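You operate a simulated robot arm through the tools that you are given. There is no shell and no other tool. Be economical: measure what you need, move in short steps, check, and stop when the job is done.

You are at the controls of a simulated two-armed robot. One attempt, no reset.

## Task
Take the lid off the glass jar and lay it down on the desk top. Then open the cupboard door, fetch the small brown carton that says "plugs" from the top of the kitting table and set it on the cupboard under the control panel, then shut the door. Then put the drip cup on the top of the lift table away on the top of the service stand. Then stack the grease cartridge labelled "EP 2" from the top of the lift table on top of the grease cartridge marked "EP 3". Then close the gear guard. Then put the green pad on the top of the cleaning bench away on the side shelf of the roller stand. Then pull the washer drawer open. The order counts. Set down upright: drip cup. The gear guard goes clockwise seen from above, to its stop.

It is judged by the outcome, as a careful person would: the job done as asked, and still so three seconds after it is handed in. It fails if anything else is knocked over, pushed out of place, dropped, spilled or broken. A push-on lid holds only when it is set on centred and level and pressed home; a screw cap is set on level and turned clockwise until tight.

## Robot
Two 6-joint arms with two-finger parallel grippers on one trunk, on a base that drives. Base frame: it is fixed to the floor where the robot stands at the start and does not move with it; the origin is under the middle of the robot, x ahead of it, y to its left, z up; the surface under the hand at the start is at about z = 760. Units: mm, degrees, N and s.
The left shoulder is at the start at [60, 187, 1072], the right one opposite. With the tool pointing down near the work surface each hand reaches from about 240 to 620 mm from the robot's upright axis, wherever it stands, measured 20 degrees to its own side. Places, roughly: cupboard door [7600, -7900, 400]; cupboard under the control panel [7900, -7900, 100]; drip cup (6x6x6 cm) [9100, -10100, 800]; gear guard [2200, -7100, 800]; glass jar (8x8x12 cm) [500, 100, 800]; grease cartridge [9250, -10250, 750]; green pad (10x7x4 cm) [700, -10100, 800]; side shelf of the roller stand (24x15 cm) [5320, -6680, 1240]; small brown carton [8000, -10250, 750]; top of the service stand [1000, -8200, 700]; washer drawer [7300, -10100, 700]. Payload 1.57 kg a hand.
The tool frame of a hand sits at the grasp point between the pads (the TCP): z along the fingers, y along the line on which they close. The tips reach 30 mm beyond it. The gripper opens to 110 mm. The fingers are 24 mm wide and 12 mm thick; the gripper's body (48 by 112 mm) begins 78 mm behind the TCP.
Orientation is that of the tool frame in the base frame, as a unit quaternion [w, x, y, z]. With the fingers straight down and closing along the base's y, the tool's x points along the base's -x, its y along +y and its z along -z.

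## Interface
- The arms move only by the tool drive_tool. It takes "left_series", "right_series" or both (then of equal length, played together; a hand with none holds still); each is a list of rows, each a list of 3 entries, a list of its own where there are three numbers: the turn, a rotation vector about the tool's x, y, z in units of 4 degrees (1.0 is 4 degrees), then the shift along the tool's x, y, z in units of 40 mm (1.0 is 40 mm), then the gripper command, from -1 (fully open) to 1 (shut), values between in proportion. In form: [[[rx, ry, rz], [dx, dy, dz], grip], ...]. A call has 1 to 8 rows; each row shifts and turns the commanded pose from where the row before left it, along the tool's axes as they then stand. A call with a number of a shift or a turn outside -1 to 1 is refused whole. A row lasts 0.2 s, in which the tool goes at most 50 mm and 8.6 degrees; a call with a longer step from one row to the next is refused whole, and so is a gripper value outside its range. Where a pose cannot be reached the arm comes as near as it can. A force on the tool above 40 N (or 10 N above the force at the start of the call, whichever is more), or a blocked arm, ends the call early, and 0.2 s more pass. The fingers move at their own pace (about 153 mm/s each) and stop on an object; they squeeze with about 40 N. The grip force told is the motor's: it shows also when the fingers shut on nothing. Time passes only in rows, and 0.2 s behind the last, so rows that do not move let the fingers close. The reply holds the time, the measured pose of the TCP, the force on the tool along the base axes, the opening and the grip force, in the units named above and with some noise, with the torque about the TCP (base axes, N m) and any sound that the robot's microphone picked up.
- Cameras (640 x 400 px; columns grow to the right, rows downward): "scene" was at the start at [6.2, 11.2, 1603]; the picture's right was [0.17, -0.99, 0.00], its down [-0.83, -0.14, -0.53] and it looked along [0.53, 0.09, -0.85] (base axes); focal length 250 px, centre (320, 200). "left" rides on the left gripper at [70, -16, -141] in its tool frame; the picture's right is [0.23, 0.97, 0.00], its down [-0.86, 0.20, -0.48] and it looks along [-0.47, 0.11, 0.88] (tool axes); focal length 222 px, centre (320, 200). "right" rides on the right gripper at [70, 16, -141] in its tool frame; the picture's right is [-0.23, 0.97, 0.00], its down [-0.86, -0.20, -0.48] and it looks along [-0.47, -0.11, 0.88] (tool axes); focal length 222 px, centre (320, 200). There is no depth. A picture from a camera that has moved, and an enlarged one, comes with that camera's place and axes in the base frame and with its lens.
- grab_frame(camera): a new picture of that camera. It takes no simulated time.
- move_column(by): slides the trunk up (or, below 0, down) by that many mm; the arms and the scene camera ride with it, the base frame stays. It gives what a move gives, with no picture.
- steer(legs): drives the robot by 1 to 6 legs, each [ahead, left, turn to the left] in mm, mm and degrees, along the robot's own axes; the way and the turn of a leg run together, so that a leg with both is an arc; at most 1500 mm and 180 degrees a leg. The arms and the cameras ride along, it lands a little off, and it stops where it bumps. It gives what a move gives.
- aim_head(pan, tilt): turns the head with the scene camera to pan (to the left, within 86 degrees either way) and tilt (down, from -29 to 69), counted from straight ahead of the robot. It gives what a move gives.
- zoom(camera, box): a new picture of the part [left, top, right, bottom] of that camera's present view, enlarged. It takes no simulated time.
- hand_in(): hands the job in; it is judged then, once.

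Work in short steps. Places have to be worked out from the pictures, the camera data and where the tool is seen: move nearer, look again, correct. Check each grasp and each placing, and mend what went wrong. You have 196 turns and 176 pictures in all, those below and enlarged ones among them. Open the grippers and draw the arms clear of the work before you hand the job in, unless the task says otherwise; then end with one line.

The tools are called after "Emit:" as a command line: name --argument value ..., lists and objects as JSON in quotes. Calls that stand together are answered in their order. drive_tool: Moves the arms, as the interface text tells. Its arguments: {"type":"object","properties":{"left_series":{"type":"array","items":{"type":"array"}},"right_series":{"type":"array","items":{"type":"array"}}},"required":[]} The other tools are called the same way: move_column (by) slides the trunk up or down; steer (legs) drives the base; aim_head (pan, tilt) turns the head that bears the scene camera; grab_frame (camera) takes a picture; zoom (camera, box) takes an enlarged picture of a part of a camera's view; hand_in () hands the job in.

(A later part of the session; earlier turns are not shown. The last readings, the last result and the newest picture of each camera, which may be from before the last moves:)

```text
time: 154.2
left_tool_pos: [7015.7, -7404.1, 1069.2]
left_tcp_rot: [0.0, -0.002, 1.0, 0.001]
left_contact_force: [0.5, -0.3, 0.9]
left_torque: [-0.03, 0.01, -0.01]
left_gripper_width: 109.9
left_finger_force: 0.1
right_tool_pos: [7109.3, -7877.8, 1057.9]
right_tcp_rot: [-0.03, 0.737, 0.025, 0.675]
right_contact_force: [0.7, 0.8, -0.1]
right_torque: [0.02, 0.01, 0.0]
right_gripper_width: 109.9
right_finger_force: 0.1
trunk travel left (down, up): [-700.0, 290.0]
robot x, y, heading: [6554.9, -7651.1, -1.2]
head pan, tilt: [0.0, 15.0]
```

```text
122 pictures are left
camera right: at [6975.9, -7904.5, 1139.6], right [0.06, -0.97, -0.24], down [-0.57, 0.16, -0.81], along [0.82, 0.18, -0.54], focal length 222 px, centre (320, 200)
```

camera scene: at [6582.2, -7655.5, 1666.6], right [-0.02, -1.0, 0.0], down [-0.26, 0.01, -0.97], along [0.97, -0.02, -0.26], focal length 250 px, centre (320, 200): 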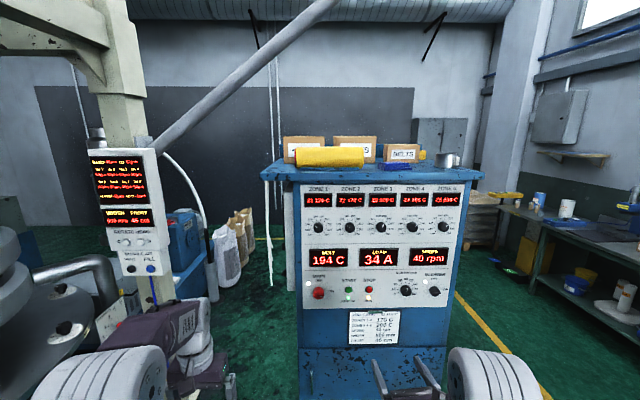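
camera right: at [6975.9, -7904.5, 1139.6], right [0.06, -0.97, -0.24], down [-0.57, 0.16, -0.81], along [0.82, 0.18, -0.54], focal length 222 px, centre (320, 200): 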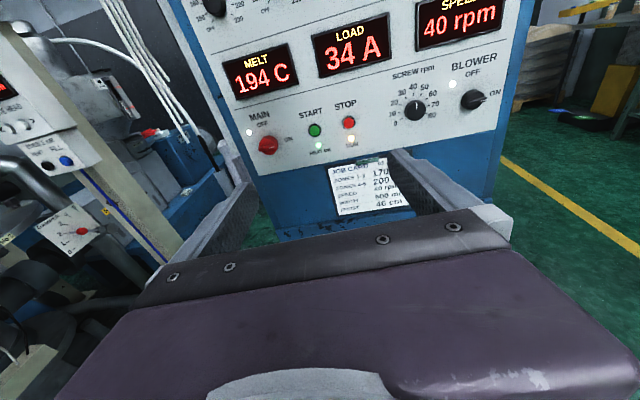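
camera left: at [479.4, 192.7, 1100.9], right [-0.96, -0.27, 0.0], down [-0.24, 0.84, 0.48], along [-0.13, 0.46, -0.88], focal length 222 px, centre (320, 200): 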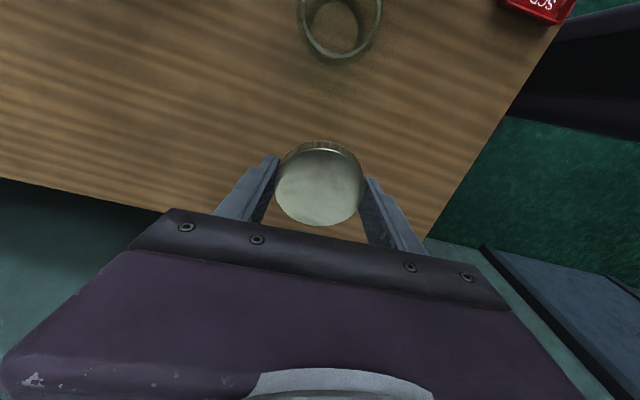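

I lower the trunk in two steps to bring the hand to handle height.

Emit:
move_column --by -400

Emit:
move_column --by -190

Emit:
aim_head --pan 0 --tilt 35

Emit:
grab_frame --camera "scene"

Emit:
grab_frame --camera "right"

```text
time: 158.0
left_tool_pos: [7016.2, -7403.4, 669.4]
left_tcp_rot: [0.0, -0.002, 1.0, 0.001]
left_contact_force: [0.2, 0.1, 0.3]
left_torque: [0.01, -0.02, 0.0]
left_gripper_width: 110.1
left_finger_force: 0.0
right_tool_pos: [7108.7, -7877.1, 658.5]
right_tcp_rot: [-0.031, 0.737, 0.026, 0.674]
right_contact_force: [0.4, 0.0, 0.3]
right_torque: [-0.01, 0.02, 0.01]
right_gripper_width: 109.9
right_finger_force: 0.1
trunk travel left (down, up): [-300.0, 690.0]
robot x, y, heading: [6553.7, -7655.7, -1.4]
head pan, tilt: [0.0, 15.0]
```

```text
time: 160.1
left_tool_pos: [7015.8, -7403.1, 479.7]
left_tcp_rot: [0.0, -0.002, 1.0, 0.001]
left_contact_force: [-0.9, -0.2, 0.3]
left_torque: [0.0, 0.02, 0.01]
left_gripper_width: 110.2
left_finger_force: 0.0
right_tool_pos: [7108.2, -7877.3, 469.0]
right_tcp_rot: [-0.03, 0.737, 0.026, 0.674]
right_contact_force: [-0.2, 0.8, -0.7]
right_torque: [0.0, -0.01, -0.02]
right_gripper_width: 110.1
right_finger_force: 0.0
trunk travel left (down, up): [-110.0, 880.0]
robot x, y, heading: [6549.2, -7650.9, -0.9]
head pan, tilt: [0.0, 15.0]
```

```text
time: 160.9
left_tool_pos: [7016.5, -7402.9, 478.8]
left_tcp_rot: [0.0, -0.002, 1.0, 0.0]
left_contact_force: [-0.4, -0.2, 0.9]
left_torque: [-0.01, 0.01, 0.0]
left_gripper_width: 110.0
left_finger_force: 0.0
right_tool_pos: [7109.0, -7876.8, 469.1]
right_tcp_rot: [-0.031, 0.737, 0.027, 0.675]
right_contact_force: [0.4, 0.0, 0.2]
right_torque: [-0.01, 0.0, 0.0]
right_gripper_width: 109.9
right_finger_force: 0.1
trunk travel left (down, up): [-110.0, 880.0]
robot x, y, heading: [6549.9, -7654.8, -1.6]
head pan, tilt: [0.0, 35.0]
```

```text
121 pictures are left
camera scene: at [6577.0, -7655.2, 1044.7], right [-0.02, -1.0, 0.0], down [-0.57, 0.01, -0.82], along [0.82, -0.02, -0.57], focal length 250 px, centre (320, 200)
```

scene: 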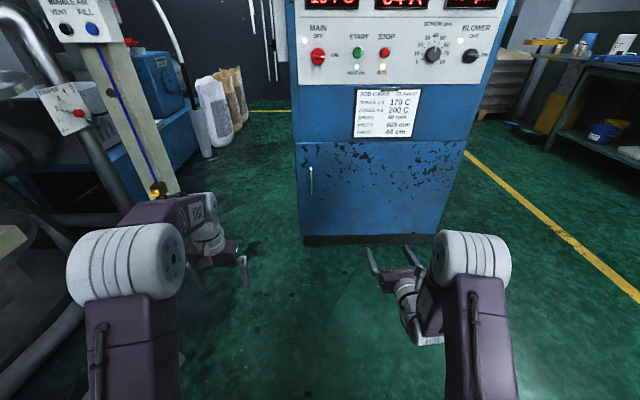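

```text
120 pictures are left
camera right: at [6976.0, -7904.4, 549.6], right [0.06, -0.97, -0.24], down [-0.57, 0.16, -0.81], along [0.82, 0.18, -0.54], focal length 222 px, centre (320, 200)
```

right: 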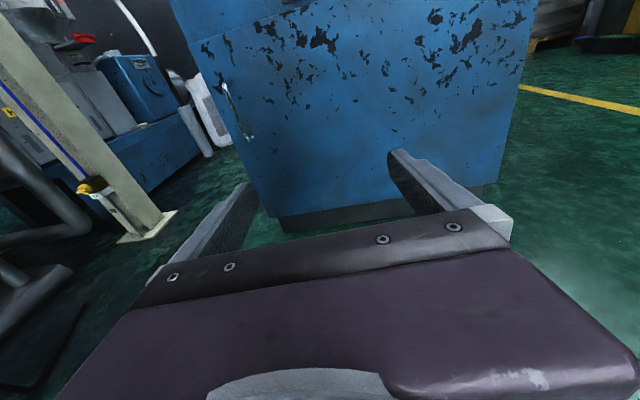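

Triangulated handle: about (7559,-7633,474). I zoom to see its shape.

Emit:
zoom --camera "scene" --box '[285, 140, 345, 220]'

Emit:
zoom --camera "right" --box '[200, 70, 280, 150]'

```text
5.00 times, centred on (315, 180) of scene
camera zoom: at [6577.0, -7655.2, 1044.7], right [-0.02, -1.0, 0.0], down [-0.57, 0.01, -0.82], along [0.82, -0.02, -0.57], focal length 1252 px, centre (345, 300)
```

zoom: 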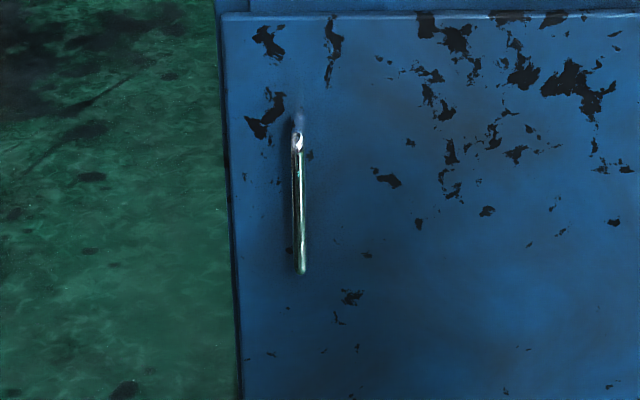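

```text
5.00 times, centred on (240, 110) of right
camera zoom: at [6976.0, -7904.4, 549.6], right [0.06, -0.97, -0.24], down [-0.57, 0.16, -0.81], along [0.82, 0.18, -0.54], focal length 1111 px, centre (720, 650)
```

zoom: 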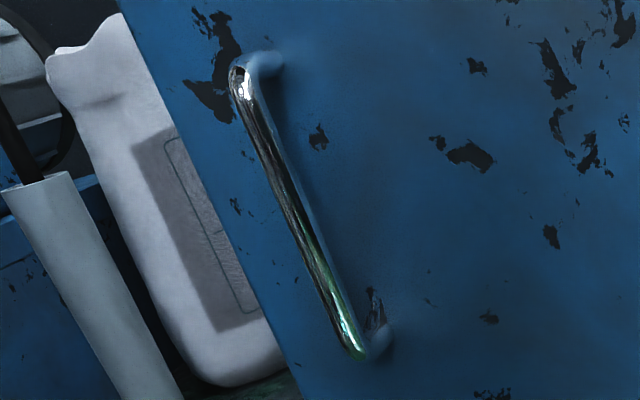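

The handle is a plain vertical bar. I shift the right hand left in front of the robot and then check its pose.

Emit:
drive_tool --right_series '[[[0, 0, 0], [0, -0.94, 0], -1], [[0, 0, 0], [0, -0.94, 0], -1], [[0, 0, 0], [0, -0.94, 0], -1], [[0, 0, 0], [0, -0.94, 0], -1]]'

```text
time: 161.9
left_tool_pos: [7017.1, -7402.9, 479.3]
left_tcp_rot: [0.001, -0.002, 1.0, 0.001]
left_contact_force: [-1.0, 0.3, 0.1]
left_torque: [0.02, -0.03, 0.01]
left_gripper_width: 110.1
left_finger_force: 0.0
right_tool_pos: [7081.6, -7864.0, 469.9]
right_tcp_rot: [-0.036, 0.737, 0.03, 0.674]
right_contact_force: [-0.1, 0.5, 0.3]
right_torque: [-0.04, 0.02, 0.0]
right_gripper_width: 110.0
right_finger_force: 0.1
right hand out of reach, approached as far as the arm can: row 1, 2, 3, 4
trunk travel left (down, up): [-110.0, 880.0]
robot x, y, heading: [6549.9, -7654.9, -1.1]
head pan, tilt: [0.0, 35.0]
```

The right arm can't get there in this orientation. I'll use the left hand for the handle, pitching it to point forward.

Emit:
drive_tool --left_series '[[[0, 0, 0], [-0.9, 0, 0], -1], [[0, 0, 0], [-0.9, 0, 0], -1], [[0, -1, 0], [-0.9, 0, 0], -1], [[0, -1, 0], [0, 0, 0], -1], [[0, -1, 0], [0, 0, 0], -1], [[0, -1, 0], [0, 0, 0], -1], [[0, -1, 0], [0, 0, 0], -1], [[0, -1, 0], [0, 0, 0], -1]]'

Emit:
drive_tool --left_series '[[[0, -1, 0], [0, 0, 0], -1], [[0, -1, 0], [0, 0, 0], -1], [[0, -1, 0], [0, 0, 0], -1], [[0, -1, 0], [0, 0, 0], -1], [[0, -1, 0], [0, 0, 0], -1], [[0, -1, 0], [0, 0, 0], -1], [[0, -1, 0], [0, 0, 0], -1], [[0, -1, 0], [0, 0, 0], -1]]'

Emit:
drive_tool --left_series '[[[0, -1, 0], [0, 0, 0], -1], [[0, -1, 0], [0, 0, 0], -1], [[0, -1, 0], [0, 0, 0], -1], [[0, -1, 0], [0, 0, 0], -1], [[0, -1, 0], [0, 0, 0], -1], [[0, -1, 0], [0, 0, 0], -1], [[0, -1, 0], [0, 0, 0], -1], [[0, -1, 0], [0, 0, 0], -1]]'

```text
time: 163.8
left_tool_pos: [7124.7, -7403.4, 479.4]
left_tcp_rot: [0.207, -0.002, 0.978, 0.001]
left_contact_force: [0.6, 0.3, -0.1]
left_torque: [0.02, 0.0, 0.03]
left_gripper_width: 109.9
left_finger_force: 0.0
right_tool_pos: [7081.4, -7863.1, 470.8]
right_tcp_rot: [-0.036, 0.737, 0.031, 0.674]
right_contact_force: [-0.1, -0.4, -0.3]
right_torque: [-0.01, -0.01, -0.04]
right_gripper_width: 110.0
right_finger_force: 0.0
trunk travel left (down, up): [-110.0, 880.0]
robot x, y, heading: [6552.1, -7654.2, -1.1]
head pan, tilt: [0.0, 35.0]
```

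```text
time: 165.6
left_tool_pos: [7125.7, -7423.0, 479.5]
left_tcp_rot: [0.369, 0.012, 0.929, -0.035]
left_contact_force: [-0.5, 0.9, -0.3]
left_torque: [0.01, 0.01, 0.0]
left_gripper_width: 109.8
left_finger_force: 0.0
left hand out of reach, approached as far as the arm can: row 4, 5, 6, 7
right_tool_pos: [7080.9, -7863.5, 470.3]
right_tcp_rot: [-0.037, 0.737, 0.032, 0.674]
right_contact_force: [0.1, 0.1, -0.1]
right_torque: [0.05, -0.03, 0.03]
right_gripper_width: 110.1
right_finger_force: 0.1
trunk travel left (down, up): [-110.0, 880.0]
robot x, y, heading: [6549.1, -7655.5, -1.5]
head pan, tilt: [0.0, 35.0]
```

```text
time: 167.3
left_tool_pos: [7124.2, -7425.9, 478.0]
left_tcp_rot: [0.595, 0.003, 0.802, -0.046]
left_contact_force: [0.7, 0.1, 0.1]
left_torque: [0.0, 0.01, 0.02]
left_gripper_width: 110.1
left_finger_force: 0.2
left hand out of reach, approached as far as the arm can: row 1
right_tool_pos: [7081.9, -7863.6, 468.7]
right_tcp_rot: [-0.037, 0.737, 0.032, 0.674]
right_contact_force: [0.3, 0.2, 0.2]
right_torque: [0.04, 0.01, 0.02]
right_gripper_width: 110.1
right_finger_force: 0.0
trunk travel left (down, up): [-110.0, 880.0]
robot x, y, heading: [6551.5, -7653.4, -1.3]
head pan, tilt: [0.0, 35.0]
```

Nearly horizontal. I finish the pitch and bring the base so the left hand is about 60 mm short of the handle.

Emit:
drive_tool --left_series '[[[0, -1, 0], [0, 0, 0], -1], [[0, -1, 0], [0, 0, 0], -1], [[0, -1, 0], [0, 0, 0], -1], [[0, -1, 0], [0, 0, 0], -1]]'

Emit:
steer --legs '[[0, -205, 1.3], [330, 0, 0]]'

Emit:
grab_frame --camera "left"

Emit:
grab_frame --camera "scene"

```text
time: 168.3
left_tool_pos: [7150.9, -7409.6, 501.4]
left_tcp_rot: [0.7, -0.007, 0.712, -0.053]
left_contact_force: [-0.1, -0.4, -0.3]
left_torque: [-0.02, 0.0, 0.01]
left_gripper_width: 109.7
left_finger_force: 0.2
left hand out of reach, approached as far as the arm can: row 2, 3, 4
right_tool_pos: [7080.5, -7863.5, 469.8]
right_tcp_rot: [-0.036, 0.737, 0.031, 0.674]
right_contact_force: [0.3, 0.0, -0.2]
right_torque: [0.0, 0.0, 0.01]
right_gripper_width: 109.8
right_finger_force: 0.0
trunk travel left (down, up): [-110.0, 880.0]
robot x, y, heading: [6547.0, -7655.6, -1.4]
head pan, tilt: [0.0, 35.0]
```

```text
time: 171.8
left_tool_pos: [7474.4, -7606.5, 501.5]
left_tcp_rot: [0.7, -0.013, 0.713, -0.048]
left_contact_force: [-0.8, 0.5, 0.2]
left_torque: [-0.03, -0.02, -0.02]
left_gripper_width: 110.1
left_finger_force: 0.0
right_tool_pos: [7411.7, -8061.4, 469.6]
right_tcp_rot: [-0.042, 0.737, 0.038, 0.674]
right_contact_force: [0.1, -0.1, 0.0]
right_torque: [0.01, -0.01, -0.03]
right_gripper_width: 110.0
right_finger_force: 0.1
trunk travel left (down, up): [-110.0, 880.0]
robot x, y, heading: [6878.2, -7862.9, -0.2]
head pan, tilt: [0.0, 35.0]
```

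```text
117 pictures are left
camera left: at [7331.6, -7619.9, 435.9], right [0.04, 0.95, -0.31], down [-0.45, 0.29, 0.84], along [0.89, 0.1, 0.44], focal length 222 px, centre (320, 200)
```

left: 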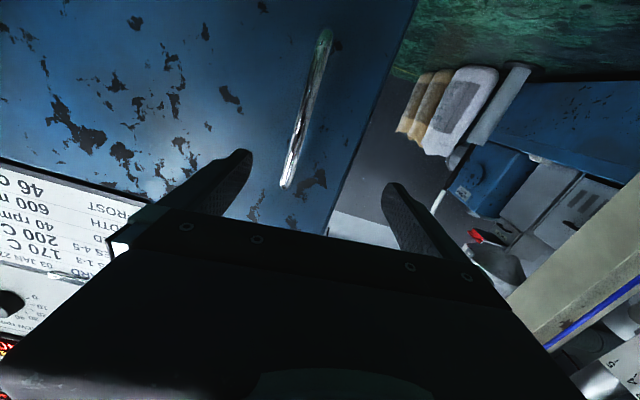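

```text
116 pictures are left
camera scene: at [6904.9, -7861.8, 1044.6], right [-0.01, -1.0, 0.0], down [-0.57, 0.0, -0.82], along [0.82, 0.0, -0.57], focal length 250 px, centre (320, 200)
```

scene: 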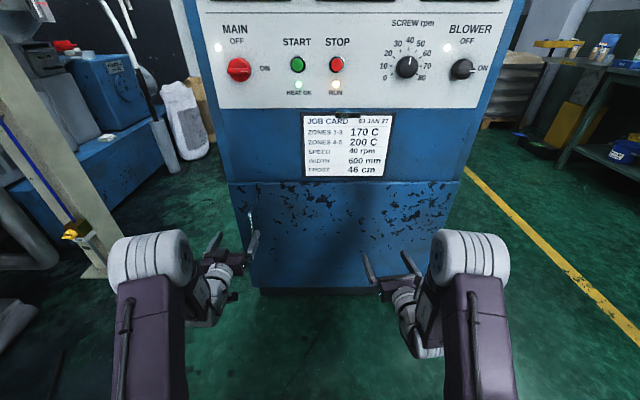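

The left view confirms the handle at (7559,-7636,468). I shift right and down in front of it.

Emit:
drive_tool --left_series '[[[0, 0, 0], [0.4, -0.4, 0], -1], [[0, 0, 0], [0.4, -0.4, 0], -1], [[0, 0, 0], [0, 0, 0], -1]]'

Emit:
grab_frame --camera "left"

```text
time: 172.6
left_tool_pos: [7483.3, -7620.2, 481.1]
left_tcp_rot: [0.698, -0.015, 0.714, -0.055]
left_contact_force: [0.9, -0.2, -0.6]
left_torque: [0.01, 0.0, 0.02]
left_gripper_width: 110.0
left_finger_force: 0.0
left hand out of reach, approached as far as the arm can: row 1, 2
right_tool_pos: [7412.8, -8062.7, 469.6]
right_tcp_rot: [-0.042, 0.737, 0.038, 0.674]
right_contact_force: [-0.6, -0.3, -0.1]
right_torque: [-0.03, 0.0, 0.02]
right_gripper_width: 109.9
right_finger_force: 0.1
trunk travel left (down, up): [-110.0, 880.0]
robot x, y, heading: [6878.9, -7862.8, -0.5]
head pan, tilt: [0.0, 35.0]
```

```text
115 pictures are left
camera left: at [7339.1, -7634.3, 415.6], right [0.05, 0.95, -0.32], down [-0.45, 0.31, 0.84], along [0.89, 0.1, 0.44], focal length 222 px, centre (320, 200)
```

left: 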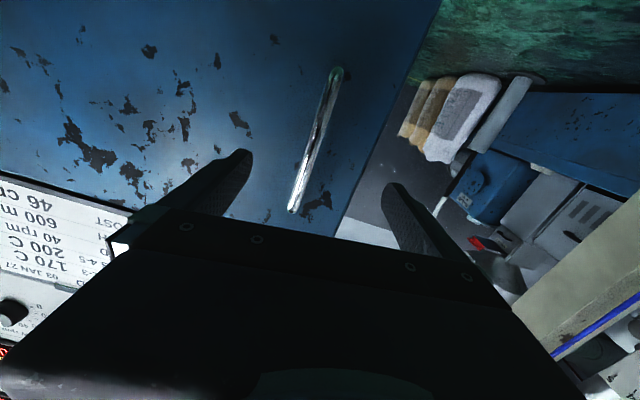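

Handle sits between the open fingers laterally. I use the base to advance the remaining distance.

Emit:
steer --legs '[[0, -16, 0.4], [58, 0, 0]]'

Emit:
grab_frame --camera "left"

```text
time: 173.9
left_tool_pos: [7540.8, -7632.7, 479.8]
left_tcp_rot: [0.698, -0.018, 0.714, -0.053]
left_contact_force: [-0.5, -0.3, -0.1]
left_torque: [0.01, 0.0, 0.01]
left_gripper_width: 110.0
left_finger_force: 0.0
right_tool_pos: [7472.5, -8073.5, 469.1]
right_tcp_rot: [-0.044, 0.736, 0.04, 0.674]
right_contact_force: [-0.1, -1.2, -0.2]
right_torque: [-0.01, 0.0, -0.02]
right_gripper_width: 110.2
right_finger_force: 0.0
trunk travel left (down, up): [-110.0, 880.0]
robot x, y, heading: [6936.6, -7876.7, -0.2]
head pan, tilt: [0.0, 35.0]
```

```text
114 pictures are left
camera left: at [7395.7, -7647.5, 415.7], right [0.04, 0.95, -0.32], down [-0.45, 0.31, 0.84], along [0.89, 0.11, 0.44], focal length 222 px, centre (320, 200)
```

left: 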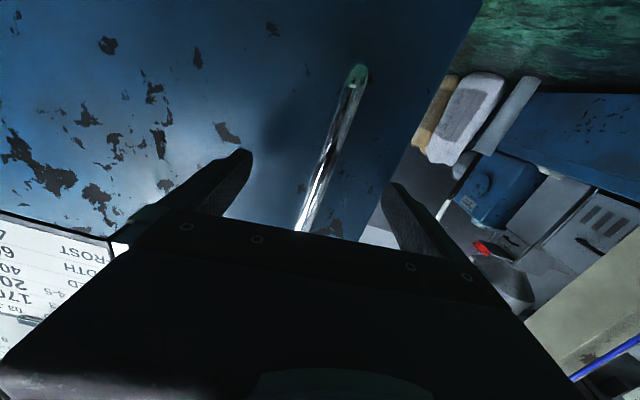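

I close on the handle.

Emit:
drive_tool --left_series '[[[0, 0, 0], [0, 0, 0], 0], [[0, 0, 0], [0, 0, 0], 0.5], [[0, 0, 0], [0, 0, 0], 0.9], [[0, 0, 0], [0, 0, 0], 1], [[0, 0, 0], [0, 0, 0], 1]]'

Emit:
grab_frame --camera "left"

```text
time: 175.1
left_tool_pos: [7539.2, -7634.9, 480.5]
left_tcp_rot: [0.698, -0.014, 0.714, -0.054]
left_contact_force: [-4.3, -20.3, -2.4]
left_torque: [0.78, -0.48, -0.12]
left_gripper_width: 15.8
left_finger_force: 31.5
right_tool_pos: [7472.1, -8075.3, 469.6]
right_tcp_rot: [-0.045, 0.737, 0.039, 0.674]
right_contact_force: [0.1, 0.3, 0.2]
right_torque: [0.01, -0.03, 0.03]
right_gripper_width: 109.8
right_finger_force: 0.0
trunk travel left (down, up): [-110.0, 880.0]
robot x, y, heading: [6938.8, -7879.0, 0.0]
head pan, tilt: [0.0, 35.0]
```

```text
113 pictures are left
camera left: at [7395.5, -7649.5, 416.0], right [0.05, 0.95, -0.32], down [-0.45, 0.31, 0.84], along [0.89, 0.1, 0.44], focal length 222 px, centre (320, 200)
```

left: 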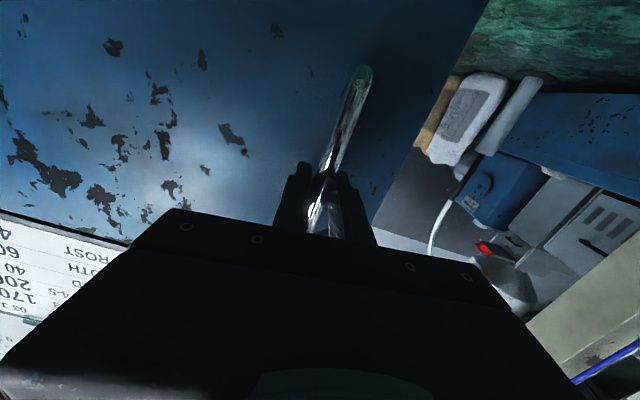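

Gripped (16 mm). I start opening: an arc of the base about the hinge (≈(7590,-8285)), 6° first.

Emit:
steer --legs '[[-42.5, -68.2, 6]]'

Emit:
grab_frame --camera "scene"

```text
time: 176.2
left_tool_pos: [7472.6, -7644.5, 480.6]
left_tcp_rot: [0.7, -0.054, 0.712, -0.016]
left_contact_force: [2.9, -13.9, -1.8]
left_torque: [0.85, -0.23, -0.05]
left_gripper_width: 16.1
left_finger_force: 31.5
right_tool_pos: [7449.8, -8090.5, 469.7]
right_tcp_rot: [-0.079, 0.734, 0.077, 0.671]
right_contact_force: [0.7, -0.3, -0.2]
right_torque: [0.02, 0.02, 0.0]
right_gripper_width: 109.9
right_finger_force: 0.0
trunk travel left (down, up): [-110.0, 880.0]
robot x, y, heading: [6898.9, -7947.9, 5.6]
head pan, tilt: [0.0, 35.0]
```

```text
112 pictures are left
camera scene: at [6924.3, -7947.4, 1044.6], right [0.1, -0.99, 0.0], down [-0.57, -0.06, -0.82], along [0.81, 0.08, -0.57], focal length 250 px, centre (320, 200)
```

scene: 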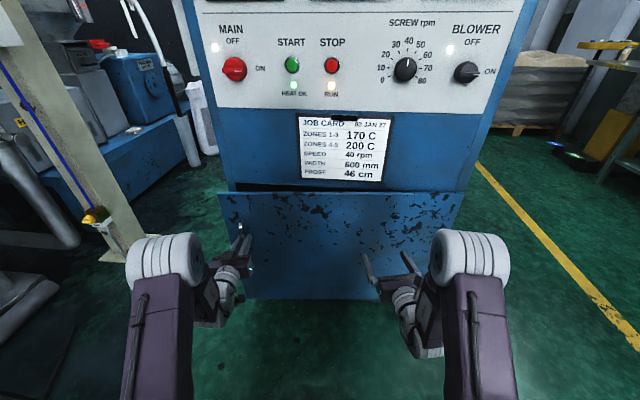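

The door opens cleanly with low force. I continue in 15° arcs.

Emit:
steer --legs '[[-106.3, -170.4, 15], [-106.3, -170.4, 15]]'

Emit:
grab_frame --camera "scene"

```text
time: 179.0
left_tool_pos: [7166.7, -7785.4, 481.2]
left_tcp_rot: [0.681, -0.24, 0.672, 0.167]
left_contact_force: [-19.1, 23.1, 1.0]
left_torque: [0.6, 0.61, 0.08]
left_gripper_width: 16.2
left_finger_force: 31.5
right_tool_pos: [7372.0, -8184.3, 471.2]
right_tcp_rot: [-0.249, 0.688, 0.265, 0.628]
right_contact_force: [0.0, -0.9, -1.0]
right_torque: [0.03, -0.03, 0.02]
right_gripper_width: 110.0
right_finger_force: 0.0
trunk travel left (down, up): [-110.0, 880.0]
robot x, y, heading: [6828.0, -8339.1, 35.8]
head pan, tilt: [0.0, 35.0]
```

```text
111 pictures are left
camera scene: at [6843.3, -8321.8, 1044.6], right [0.59, -0.81, 0.0], down [-0.46, -0.34, -0.82], along [0.66, 0.48, -0.57], focal length 250 px, centre (320, 200)
```

scene: 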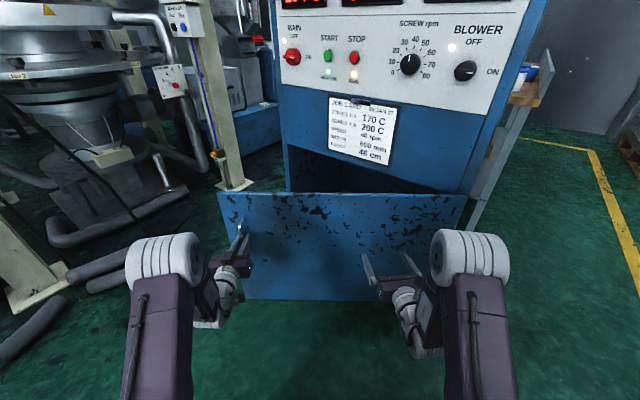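

Force is 30 N, radial. I correct slightly and continue two more arcs.

Emit:
steer --legs '[[-106.3, -164, 15], [-106.3, -168, 15]]'

Emit:
grab_frame --camera "scene"

```text
time: 181.7
left_tool_pos: [6965.7, -8058.0, 481.2]
left_tcp_rot: [0.613, -0.405, 0.588, 0.339]
left_contact_force: [17.6, -7.3, -5.6]
left_torque: [0.23, 0.81, -0.06]
left_gripper_width: 16.1
left_finger_force: 31.5
right_tool_pos: [7342.7, -8299.9, 469.4]
right_tcp_rot: [-0.405, 0.596, 0.435, 0.54]
right_contact_force: [-0.2, 0.0, 0.6]
right_torque: [0.01, -0.03, -0.03]
right_gripper_width: 110.1
right_finger_force: 0.0
trunk travel left (down, up): [-110.0, 880.0]
robot x, y, heading: [6948.1, -8712.7, 66.4]
head pan, tilt: [0.0, 35.0]
```

```text
110 pictures are left
camera scene: at [6957.7, -8683.5, 1044.6], right [0.91, -0.4, 0.0], down [-0.23, -0.53, -0.82], along [0.33, 0.75, -0.57], focal length 250 px, centre (320, 200)
```

scene: 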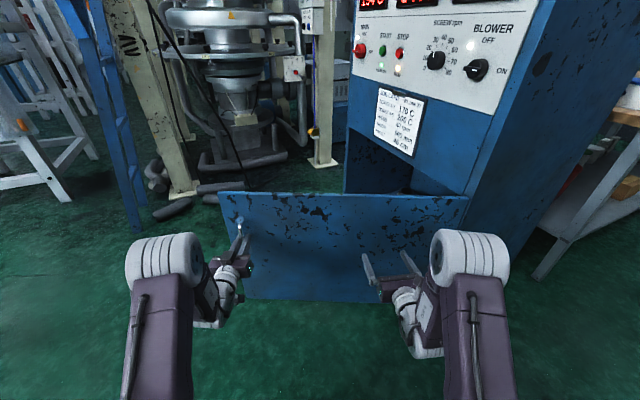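

I continue to about 95°.

Emit:
steer --legs '[[-106.3, -171, 15], [-99, -157, 14]]'

Emit:
grab_frame --camera "scene"

```text
time: 184.2
left_tool_pos: [6918.4, -8334.7, 480.9]
left_tcp_rot: [-0.523, 0.525, -0.483, -0.466]
left_contact_force: [-0.3, 0.4, -2.4]
left_torque: [0.46, 0.83, -0.05]
left_gripper_width: 16.0
left_finger_force: 31.6
right_tool_pos: [7366.2, -8395.9, 469.9]
right_tcp_rot: [-0.511, 0.489, 0.553, 0.441]
right_contact_force: [-0.8, 0.8, -0.5]
right_torque: [-0.02, -0.03, 0.0]
right_gripper_width: 110.0
right_finger_force: 0.1
trunk travel left (down, up): [-110.0, 880.0]
robot x, y, heading: [7179.9, -8929.7, 90.9]
head pan, tilt: [0.0, 35.0]
stopped in leg 2: the force on the tool passed its limit at 40 N (the readings are from after the stop); the commanded pose is now the measured one
```

```text
109 pictures are left
camera scene: at [7176.5, -8905.6, 1044.6], right [1.0, 0.01, 0.0], down [0.01, -0.57, -0.82], along [-0.01, 0.82, -0.57], focal length 250 px, centre (320, 200)
```

scene: 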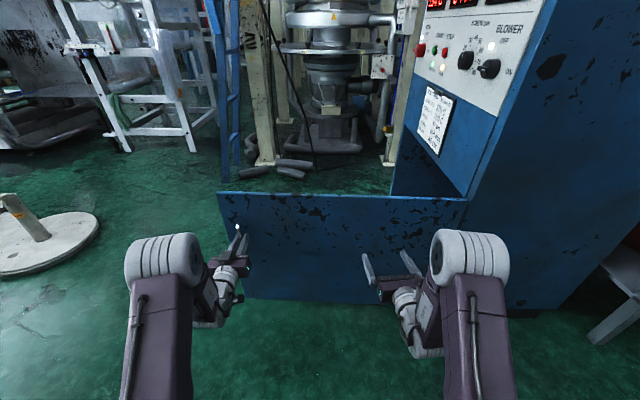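

The door is at ~91°, wide open. I release the handle and back away.

Emit:
drive_tool --left_series '[[[0, 0, 0], [0, 0, 0], 0.5], [[0, 0, 0], [0, 0, 0], -0.5], [[0, 0, 0], [0, 0, 0], -1]]'

Emit:
steer --legs '[[-150, 0, 0]]'

Emit:
grab_frame --camera "scene"

```text
time: 185.0
left_tool_pos: [6920.1, -8334.5, 480.8]
left_tcp_rot: [-0.524, 0.525, -0.483, -0.466]
left_contact_force: [0.1, -0.3, -0.2]
left_torque: [-0.01, 0.0, -0.02]
left_gripper_width: 110.1
left_finger_force: 0.1
right_tool_pos: [7368.5, -8394.8, 469.9]
right_tcp_rot: [-0.511, 0.488, 0.553, 0.441]
right_contact_force: [-0.2, 0.1, -0.4]
right_torque: [-0.02, 0.0, 0.03]
right_gripper_width: 110.3
right_finger_force: 0.1
trunk travel left (down, up): [-110.0, 880.0]
robot x, y, heading: [7179.1, -8936.7, 90.6]
head pan, tilt: [0.0, 35.0]
```

```text
time: 186.4
left_tool_pos: [6920.0, -8486.8, 482.0]
left_tcp_rot: [-0.524, 0.525, -0.483, -0.466]
left_contact_force: [-0.8, 0.2, -1.5]
left_torque: [0.0, 0.0, -0.01]
left_gripper_width: 109.9
left_finger_force: 0.1
right_tool_pos: [7371.0, -8546.7, 469.9]
right_tcp_rot: [-0.511, 0.489, 0.552, 0.442]
right_contact_force: [0.9, 0.0, 0.7]
right_torque: [0.03, 0.01, -0.01]
right_gripper_width: 110.1
right_finger_force: 0.0
trunk travel left (down, up): [-110.0, 880.0]
robot x, y, heading: [7181.6, -9083.4, 90.7]
head pan, tilt: [0.0, 35.0]
```

```text
108 pictures are left
camera scene: at [7178.7, -9057.6, 1044.6], right [1.0, 0.01, 0.0], down [0.01, -0.57, -0.82], along [-0.01, 0.82, -0.57], focal length 250 px, centre (320, 200)
```

scene: 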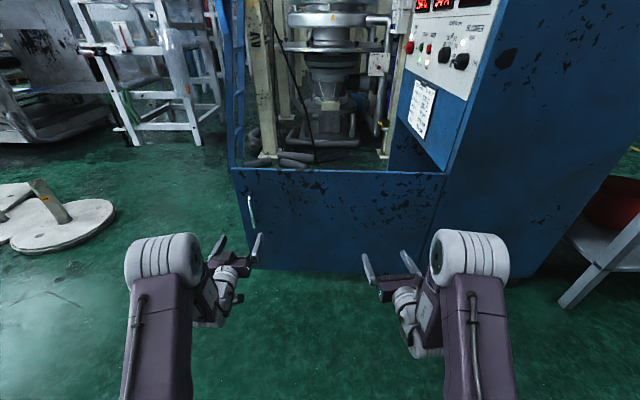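

I raise the trunk and turn left to face the table row.

Emit:
move_column --by 400

Emit:
move_column --by 190

Emit:
steer --legs '[[0, 0, 179]]'

Emit:
aim_head --pan 25 --tilt 30

Emit:
grab_frame --camera "scene"

```text
time: 190.2
left_tool_pos: [6919.4, -8485.8, 882.1]
left_tcp_rot: [-0.524, 0.525, -0.483, -0.466]
left_contact_force: [0.0, 0.7, 0.0]
left_torque: [0.0, 0.0, -0.02]
left_gripper_width: 110.0
left_finger_force: 0.0
right_tool_pos: [7370.2, -8547.3, 870.2]
right_tcp_rot: [-0.511, 0.489, 0.552, 0.442]
right_contact_force: [-0.6, 0.2, 0.1]
right_torque: [0.0, 0.03, 0.01]
right_gripper_width: 110.0
right_finger_force: 0.0
trunk travel left (down, up): [-510.0, 480.0]
robot x, y, heading: [7182.9, -9085.0, 91.0]
head pan, tilt: [0.0, 35.0]
```

```text
time: 192.3
left_tool_pos: [6921.2, -8485.4, 1071.8]
left_tcp_rot: [-0.523, 0.525, -0.482, -0.467]
left_contact_force: [-0.2, -0.5, 0.1]
left_torque: [-0.01, -0.01, 0.01]
left_gripper_width: 110.2
left_finger_force: 0.0
right_tool_pos: [7370.3, -8547.8, 1060.6]
right_tcp_rot: [-0.511, 0.489, 0.552, 0.442]
right_contact_force: [0.2, -0.8, 1.3]
right_torque: [0.02, -0.01, -0.02]
right_gripper_width: 110.0
right_finger_force: 0.0
trunk travel left (down, up): [-700.0, 290.0]
robot x, y, heading: [7184.5, -9085.4, 90.7]
head pan, tilt: [0.0, 35.0]
```

```text
time: 199.9
left_tool_pos: [7413.0, -9696.3, 1071.3]
left_tcp_rot: [-0.454, -0.494, -0.514, 0.535]
left_contact_force: [0.5, -0.1, 0.5]
left_torque: [-0.03, -0.02, 0.0]
left_gripper_width: 110.1
left_finger_force: 0.0
right_tool_pos: [6965.9, -9612.5, 1060.0]
right_tcp_rot: [0.454, 0.54, -0.502, 0.5]
right_contact_force: [0.1, 0.5, -0.5]
right_torque: [-0.02, 0.0, 0.0]
right_gripper_width: 109.9
right_finger_force: 0.1
trunk travel left (down, up): [-700.0, 290.0]
robot x, y, heading: [7184.0, -9086.0, -91.7]
head pan, tilt: [0.0, 35.0]
```

```text
time: 200.8
left_tool_pos: [7413.1, -9695.7, 1071.6]
left_tcp_rot: [-0.453, -0.495, -0.512, 0.535]
left_contact_force: [-0.2, -0.7, 0.9]
left_torque: [-0.02, -0.02, -0.02]
left_gripper_width: 109.9
left_finger_force: 0.1
right_tool_pos: [6966.0, -9613.5, 1059.5]
right_tcp_rot: [0.453, 0.542, -0.5, 0.501]
right_contact_force: [0.3, 0.9, 0.5]
right_torque: [0.01, 0.02, 0.0]
right_gripper_width: 110.0
right_finger_force: 0.1
trunk travel left (down, up): [-700.0, 290.0]
robot x, y, heading: [7181.4, -9088.0, -91.8]
head pan, tilt: [25.0, 30.0]
```

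```text
107 pictures are left
camera scene: at [7216.4, -9109.2, 1642.4], right [-0.92, -0.39, 0.0], down [-0.2, 0.46, -0.87], along [0.34, -0.8, -0.5], focal length 250 px, centre (320, 200)
```

scene: 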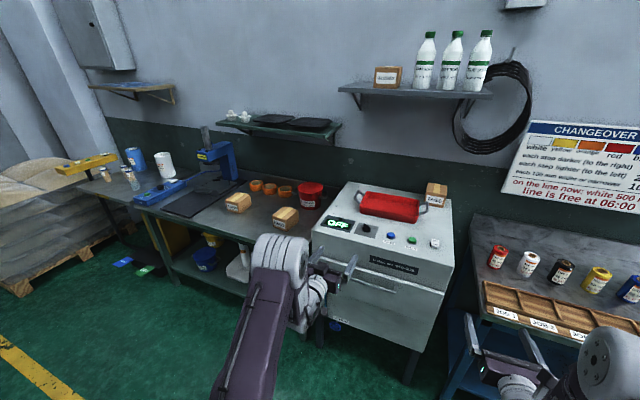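

Emit:
zoom --camera "scene" --box '[210, 160, 350, 250]'

Emit:
zoom --camera "scene" --box '[60, 110, 220, 220]'

```text
4.44 times, centred on (280, 205) of scene
camera zoom: at [7216.4, -9109.2, 1642.4], right [-0.92, -0.39, 0.0], down [-0.2, 0.46, -0.87], along [0.34, -0.8, -0.5], focal length 1113 px, centre (498, 178)
```

zoom: 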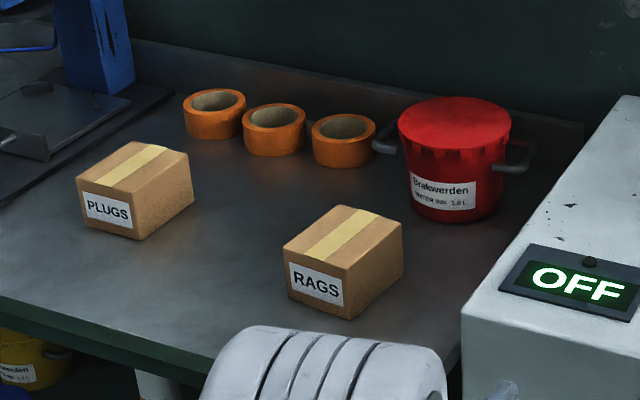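

```text
3.64 times, centred on (140, 165) of scene
camera zoom: at [7216.4, -9109.2, 1642.4], right [-0.92, -0.39, 0.0], down [-0.2, 0.46, -0.87], along [0.34, -0.8, -0.5], focal length 911 px, centre (974, 327)
```

zoom: 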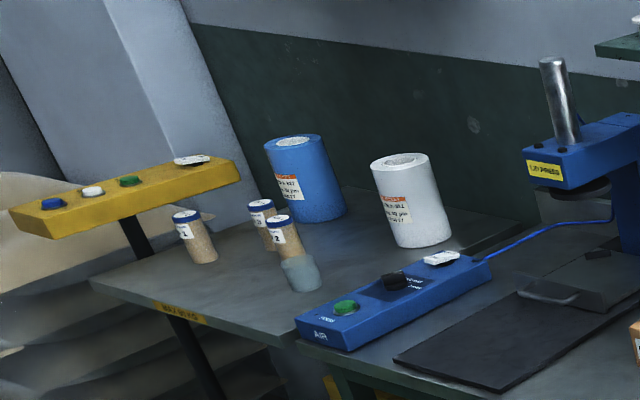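

The "PLUGS" carton is near (8290,-10220), and the EP cartridges on the lift table further left. I sidestep to face it.

Emit:
steer --legs '[[0, 0, 1.8], [0, 1310, 0]]'

Emit:
aim_head --pan -5 --tilt 42

Emit:
grab_frame --camera "scene"

```text
time: 207.8
left_tool_pos: [8736.6, -9697.5, 1071.2]
left_tcp_rot: [-0.46, -0.489, -0.519, 0.529]
left_contact_force: [-0.5, 0.0, 0.6]
left_torque: [-0.02, 0.01, 0.03]
left_gripper_width: 109.8
left_finger_force: 0.0
right_tool_pos: [8289.4, -9624.3, 1060.2]
right_tcp_rot: [0.447, 0.547, -0.495, 0.506]
right_contact_force: [0.6, -0.6, -0.1]
right_torque: [0.01, 0.0, 0.01]
right_gripper_width: 110.1
right_finger_force: 0.0
trunk travel left (down, up): [-700.0, 290.0]
robot x, y, heading: [8491.7, -9092.1, -90.7]
head pan, tilt: [25.0, 30.0]
```

```text
time: 208.7
left_tool_pos: [8737.4, -9697.4, 1072.1]
left_tcp_rot: [-0.46, -0.489, -0.519, 0.529]
left_contact_force: [-0.2, -0.1, -0.5]
left_torque: [0.02, 0.0, 0.02]
left_gripper_width: 109.7
left_finger_force: 0.1
right_tool_pos: [8290.0, -9624.6, 1060.7]
right_tcp_rot: [0.448, 0.546, -0.495, 0.506]
right_contact_force: [-0.2, -0.2, -0.3]
right_torque: [0.05, 0.02, -0.01]
right_gripper_width: 110.0
right_finger_force: 0.0
trunk travel left (down, up): [-700.0, 290.0]
robot x, y, heading: [8491.3, -9091.7, -90.4]
head pan, tilt: [-5.0, 42.0]
```

```text
104 pictures are left
camera scene: at [8481.8, -9116.0, 1624.1], right [-1.0, 0.1, 0.0], down [0.06, 0.67, -0.74], along [-0.07, -0.74, -0.67], focal length 250 px, centre (320, 200)
```

scene: 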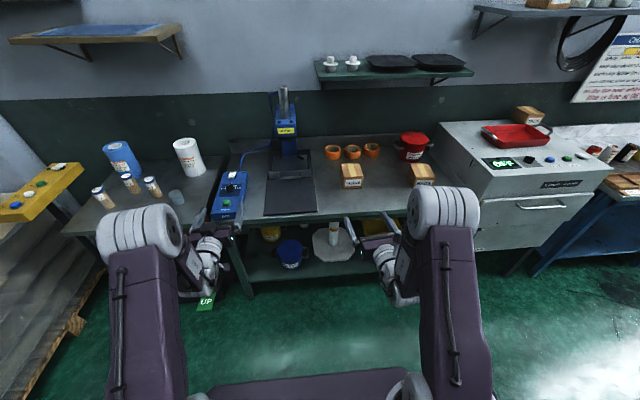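

The carton's at about (8212,-10150). I sidestep right a bit, move closer, and look with the right hand camera.

Emit:
steer --legs '[[0, -78, 0.4], [300, 0, 0]]'

Emit:
grab_frame --camera "right"

Emit:
grab_frame --camera "scene"

```text
time: 211.4
left_tool_pos: [8664.6, -9995.3, 1071.9]
left_tcp_rot: [-0.461, -0.487, -0.52, 0.528]
left_contact_force: [-0.1, -0.3, 1.5]
left_torque: [-0.01, -0.02, 0.01]
left_gripper_width: 110.0
left_finger_force: 0.2
right_tool_pos: [8214.8, -9926.1, 1060.2]
right_tcp_rot: [0.447, 0.548, -0.494, 0.506]
right_contact_force: [0.4, 0.5, -0.3]
right_torque: [-0.06, 0.02, 0.0]
right_gripper_width: 109.9
right_finger_force: 0.1
trunk travel left (down, up): [-700.0, 290.0]
robot x, y, heading: [8412.8, -9392.8, -90.0]
head pan, tilt: [-5.0, 42.0]
```

```text
103 pictures are left
camera right: at [8182.3, -9794.1, 1141.3], right [-0.97, -0.09, -0.24], down [0.14, 0.57, -0.81], along [0.21, -0.81, -0.54], focal length 222 px, centre (320, 200)
```

right: 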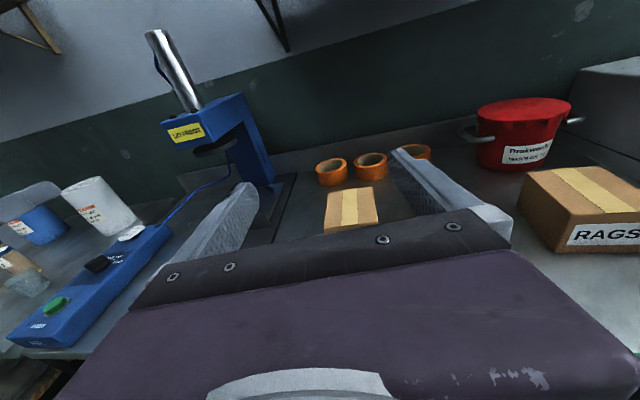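

```text
102 pictures are left
camera scene: at [8404.5, -9415.5, 1624.1], right [-1.0, 0.09, 0.0], down [0.06, 0.67, -0.74], along [-0.07, -0.74, -0.67], focal length 250 px, centre (320, 200)
```

scene: 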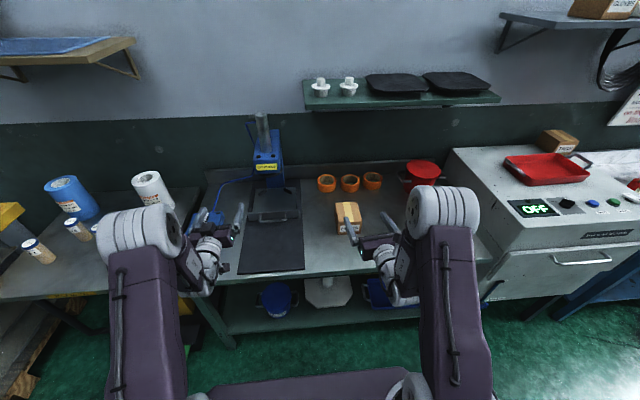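

Emit:
zoom --camera "right" --box '[290, 160, 410, 240]'

Emit:
zoom --camera "scene" --box '[310, 180, 410, 260]'

```text
5.00 times, centred on (350, 200) of right
camera zoom: at [8182.3, -9794.1, 1141.3], right [-0.97, -0.09, -0.24], down [0.14, 0.57, -0.81], along [0.21, -0.81, -0.54], focal length 1111 px, centre (170, 200)
```

zoom: 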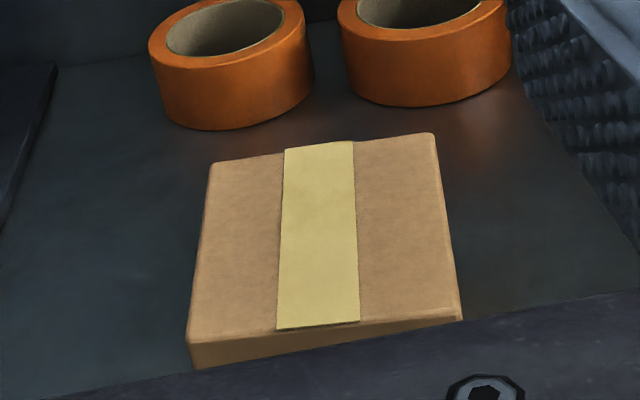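

```text
5.00 times, centred on (360, 220) of scene
camera zoom: at [8404.5, -9415.5, 1624.1], right [-1.0, 0.09, 0.0], down [0.06, 0.67, -0.74], along [-0.07, -0.74, -0.67], focal length 1252 px, centre (120, 100)
```

zoom: 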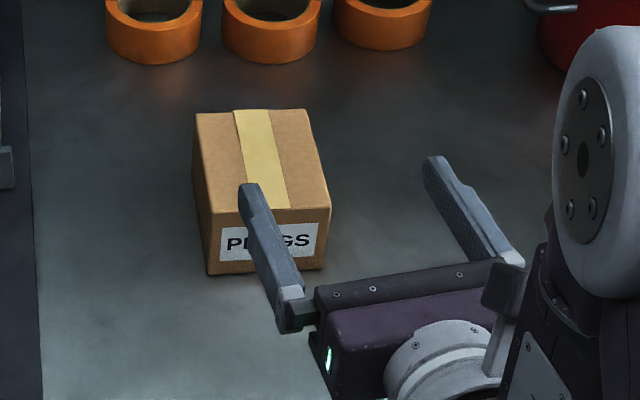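

Carton top centre ≈(8218,-10143,~880), about 97 mm wide and 117 deep, aligned with the axes. I straighten the right hand, tilt it 20° down, and lower it partly.

Emit:
drive_tool --right_series '[[[-0.41, -0.94, 0], [0, 0, 0], -1], [[-0.41, -0.94, 0], [0, 0, 0], -1], [[-0.41, -0.94, 0], [0, 0, 0], -1], [[-0.41, -0.94, 0], [0, 0, 0], -1], [[0, 0, 0], [-0.94, 0, 0.34], -1], [[0, 0, 0], [-0.94, 0, 0.34], -1], [[0, 0, 0], [-0.94, 0, 0.34], -1], [[0, 0, 0], [-0.94, 0, 0.34], -1]]'

Emit:
grab_frame --camera "right"

```text
time: 213.2
left_tool_pos: [8662.6, -9998.4, 1070.9]
left_tcp_rot: [-0.461, -0.488, -0.521, 0.528]
left_contact_force: [-0.2, -0.7, 1.0]
left_torque: [0.04, -0.01, 0.02]
left_gripper_width: 110.0
left_finger_force: 0.2
right_tool_pos: [8155.8, -9918.7, 904.4]
right_tcp_rot: [0.406, 0.584, -0.575, 0.404]
right_contact_force: [-0.8, -0.5, 0.8]
right_torque: [-0.02, 0.0, 0.0]
right_gripper_width: 110.1
right_finger_force: 0.1
right hand out of reach, approached as far as the arm can: row 1, 2, 3, 4, 5
trunk travel left (down, up): [-700.0, 290.0]
robot x, y, heading: [8414.7, -9393.7, -90.2]
head pan, tilt: [-5.0, 42.0]
```

```text
99 pictures are left
camera right: at [8139.1, -9810.5, 1017.5], right [-0.98, 0.07, -0.2], down [0.19, 0.75, -0.64], along [0.11, -0.66, -0.74], focal length 222 px, centre (320, 200)
```

right: 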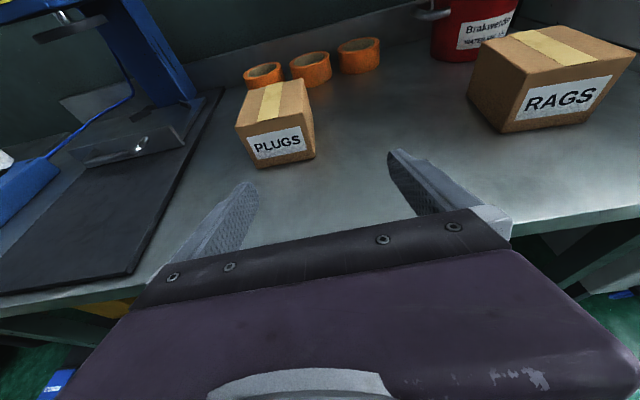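

Table top is z≈806 and the carton x-centre ≈8221. I shift the base left 65 mm and lower the hand to z≈850.

Emit:
steer --legs '[[0, 65, 0.2]]'

Emit:
drive_tool --right_series '[[[0, 0, 0], [-0.61, 0, 0.22], -1], [[0, 0, 0], [-0.61, 0, 0.22], -1], [[0, 0, 0], [0, 0, 0], -1]]'

Emit:
grab_frame --camera "right"

Emit:
zoom --camera "scene" --box '[290, 170, 410, 270]'

```text
time: 214.2
left_tool_pos: [8728.6, -9995.8, 1071.7]
left_tcp_rot: [-0.462, -0.487, -0.521, 0.527]
left_contact_force: [0.1, -0.1, -0.8]
left_torque: [-0.02, 0.0, 0.02]
left_gripper_width: 109.8
left_finger_force: 0.0
right_tool_pos: [8220.4, -9919.0, 904.1]
right_tcp_rot: [0.406, 0.585, -0.575, 0.404]
right_contact_force: [0.1, 0.8, 0.2]
right_torque: [0.0, 0.0, -0.03]
right_gripper_width: 110.2
right_finger_force: 0.0
trunk travel left (down, up): [-700.0, 290.0]
robot x, y, heading: [8480.2, -9388.6, -90.0]
head pan, tilt: [-5.0, 42.0]
```

```text
time: 215.0
left_tool_pos: [8728.7, -9995.7, 1071.6]
left_tcp_rot: [-0.462, -0.487, -0.521, 0.528]
left_contact_force: [0.0, -1.0, 0.0]
left_torque: [-0.02, 0.04, -0.03]
left_gripper_width: 109.9
left_finger_force: 0.1
right_tool_pos: [8217.7, -9918.8, 851.9]
right_tcp_rot: [0.406, 0.585, -0.574, 0.404]
right_contact_force: [0.5, -0.7, 0.1]
right_torque: [-0.02, -0.02, 0.0]
right_gripper_width: 110.0
right_finger_force: 0.0
trunk travel left (down, up): [-700.0, 290.0]
robot x, y, heading: [8476.3, -9393.0, -89.9]
head pan, tilt: [-5.0, 42.0]
```

```text
98 pictures are left
camera right: at [8202.4, -9810.0, 965.4], right [-0.98, 0.07, -0.2], down [0.18, 0.75, -0.64], along [0.11, -0.66, -0.74], focal length 222 px, centre (320, 200)
```

right: 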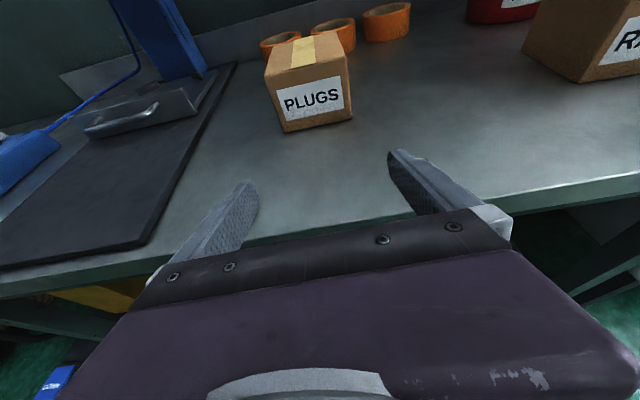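

```text
4.00 times, centred on (350, 220) of scene
camera zoom: at [8468.9, -9415.8, 1624.1], right [-1.0, 0.09, 0.0], down [0.06, 0.67, -0.74], along [-0.07, -0.74, -0.67], focal length 1002 px, centre (200, 120)
```

zoom: 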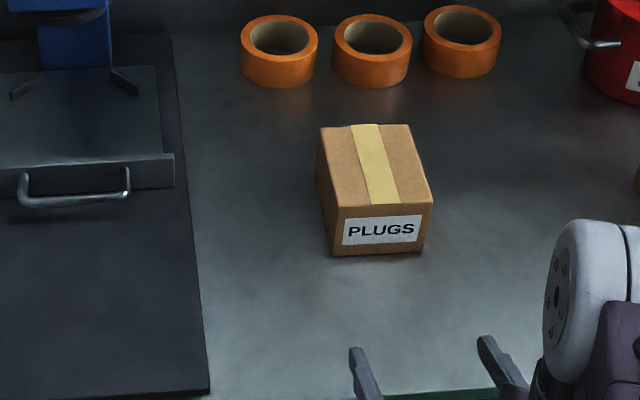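

x is aligned at 8218. I advance the base 90 mm and check that the fingers straddle the carton.

Emit:
steer --legs '[[90, 0, 0]]'

Emit:
grab_frame --camera "right"

Emit:
zoom --camera "scene" --box '[290, 170, 410, 270]'

```text
time: 216.1
left_tool_pos: [8728.1, -10086.9, 1071.3]
left_tcp_rot: [-0.462, -0.487, -0.521, 0.528]
left_contact_force: [-1.1, -1.1, 0.0]
left_torque: [0.02, -0.03, -0.01]
left_gripper_width: 110.1
left_finger_force: 0.0
right_tool_pos: [8218.9, -10009.0, 852.1]
right_tcp_rot: [0.406, 0.585, -0.574, 0.404]
right_contact_force: [0.1, -0.4, 0.1]
right_torque: [0.01, -0.01, 0.01]
right_gripper_width: 110.0
right_finger_force: 0.0
trunk travel left (down, up): [-700.0, 290.0]
robot x, y, heading: [8482.1, -9483.4, -90.1]
head pan, tilt: [-5.0, 42.0]
```

```text
96 pictures are left
camera right: at [8201.6, -9900.5, 965.3], right [-0.98, 0.07, -0.2], down [0.18, 0.75, -0.64], along [0.11, -0.66, -0.74], focal length 222 px, centre (320, 200)
```

right: 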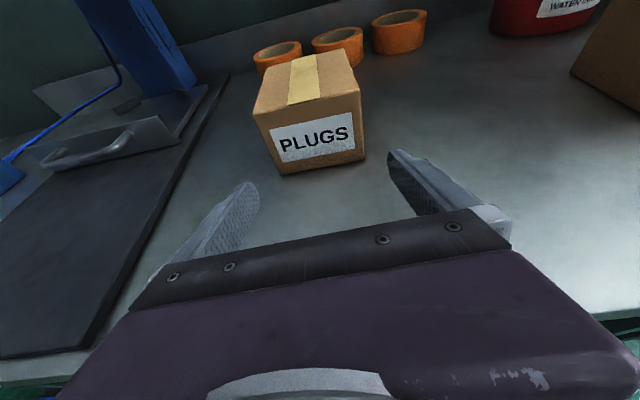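

```text
4.00 times, centred on (350, 220) of scene
camera zoom: at [8468.2, -9506.9, 1624.1], right [-1.0, 0.09, 0.0], down [0.06, 0.67, -0.74], along [-0.07, -0.74, -0.67], focal length 1002 px, centre (200, 120)
```

zoom: 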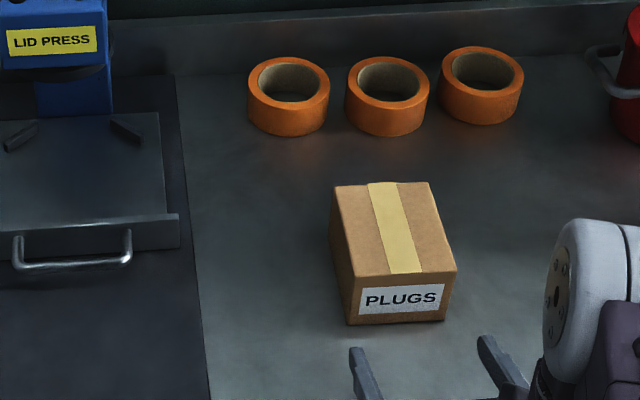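

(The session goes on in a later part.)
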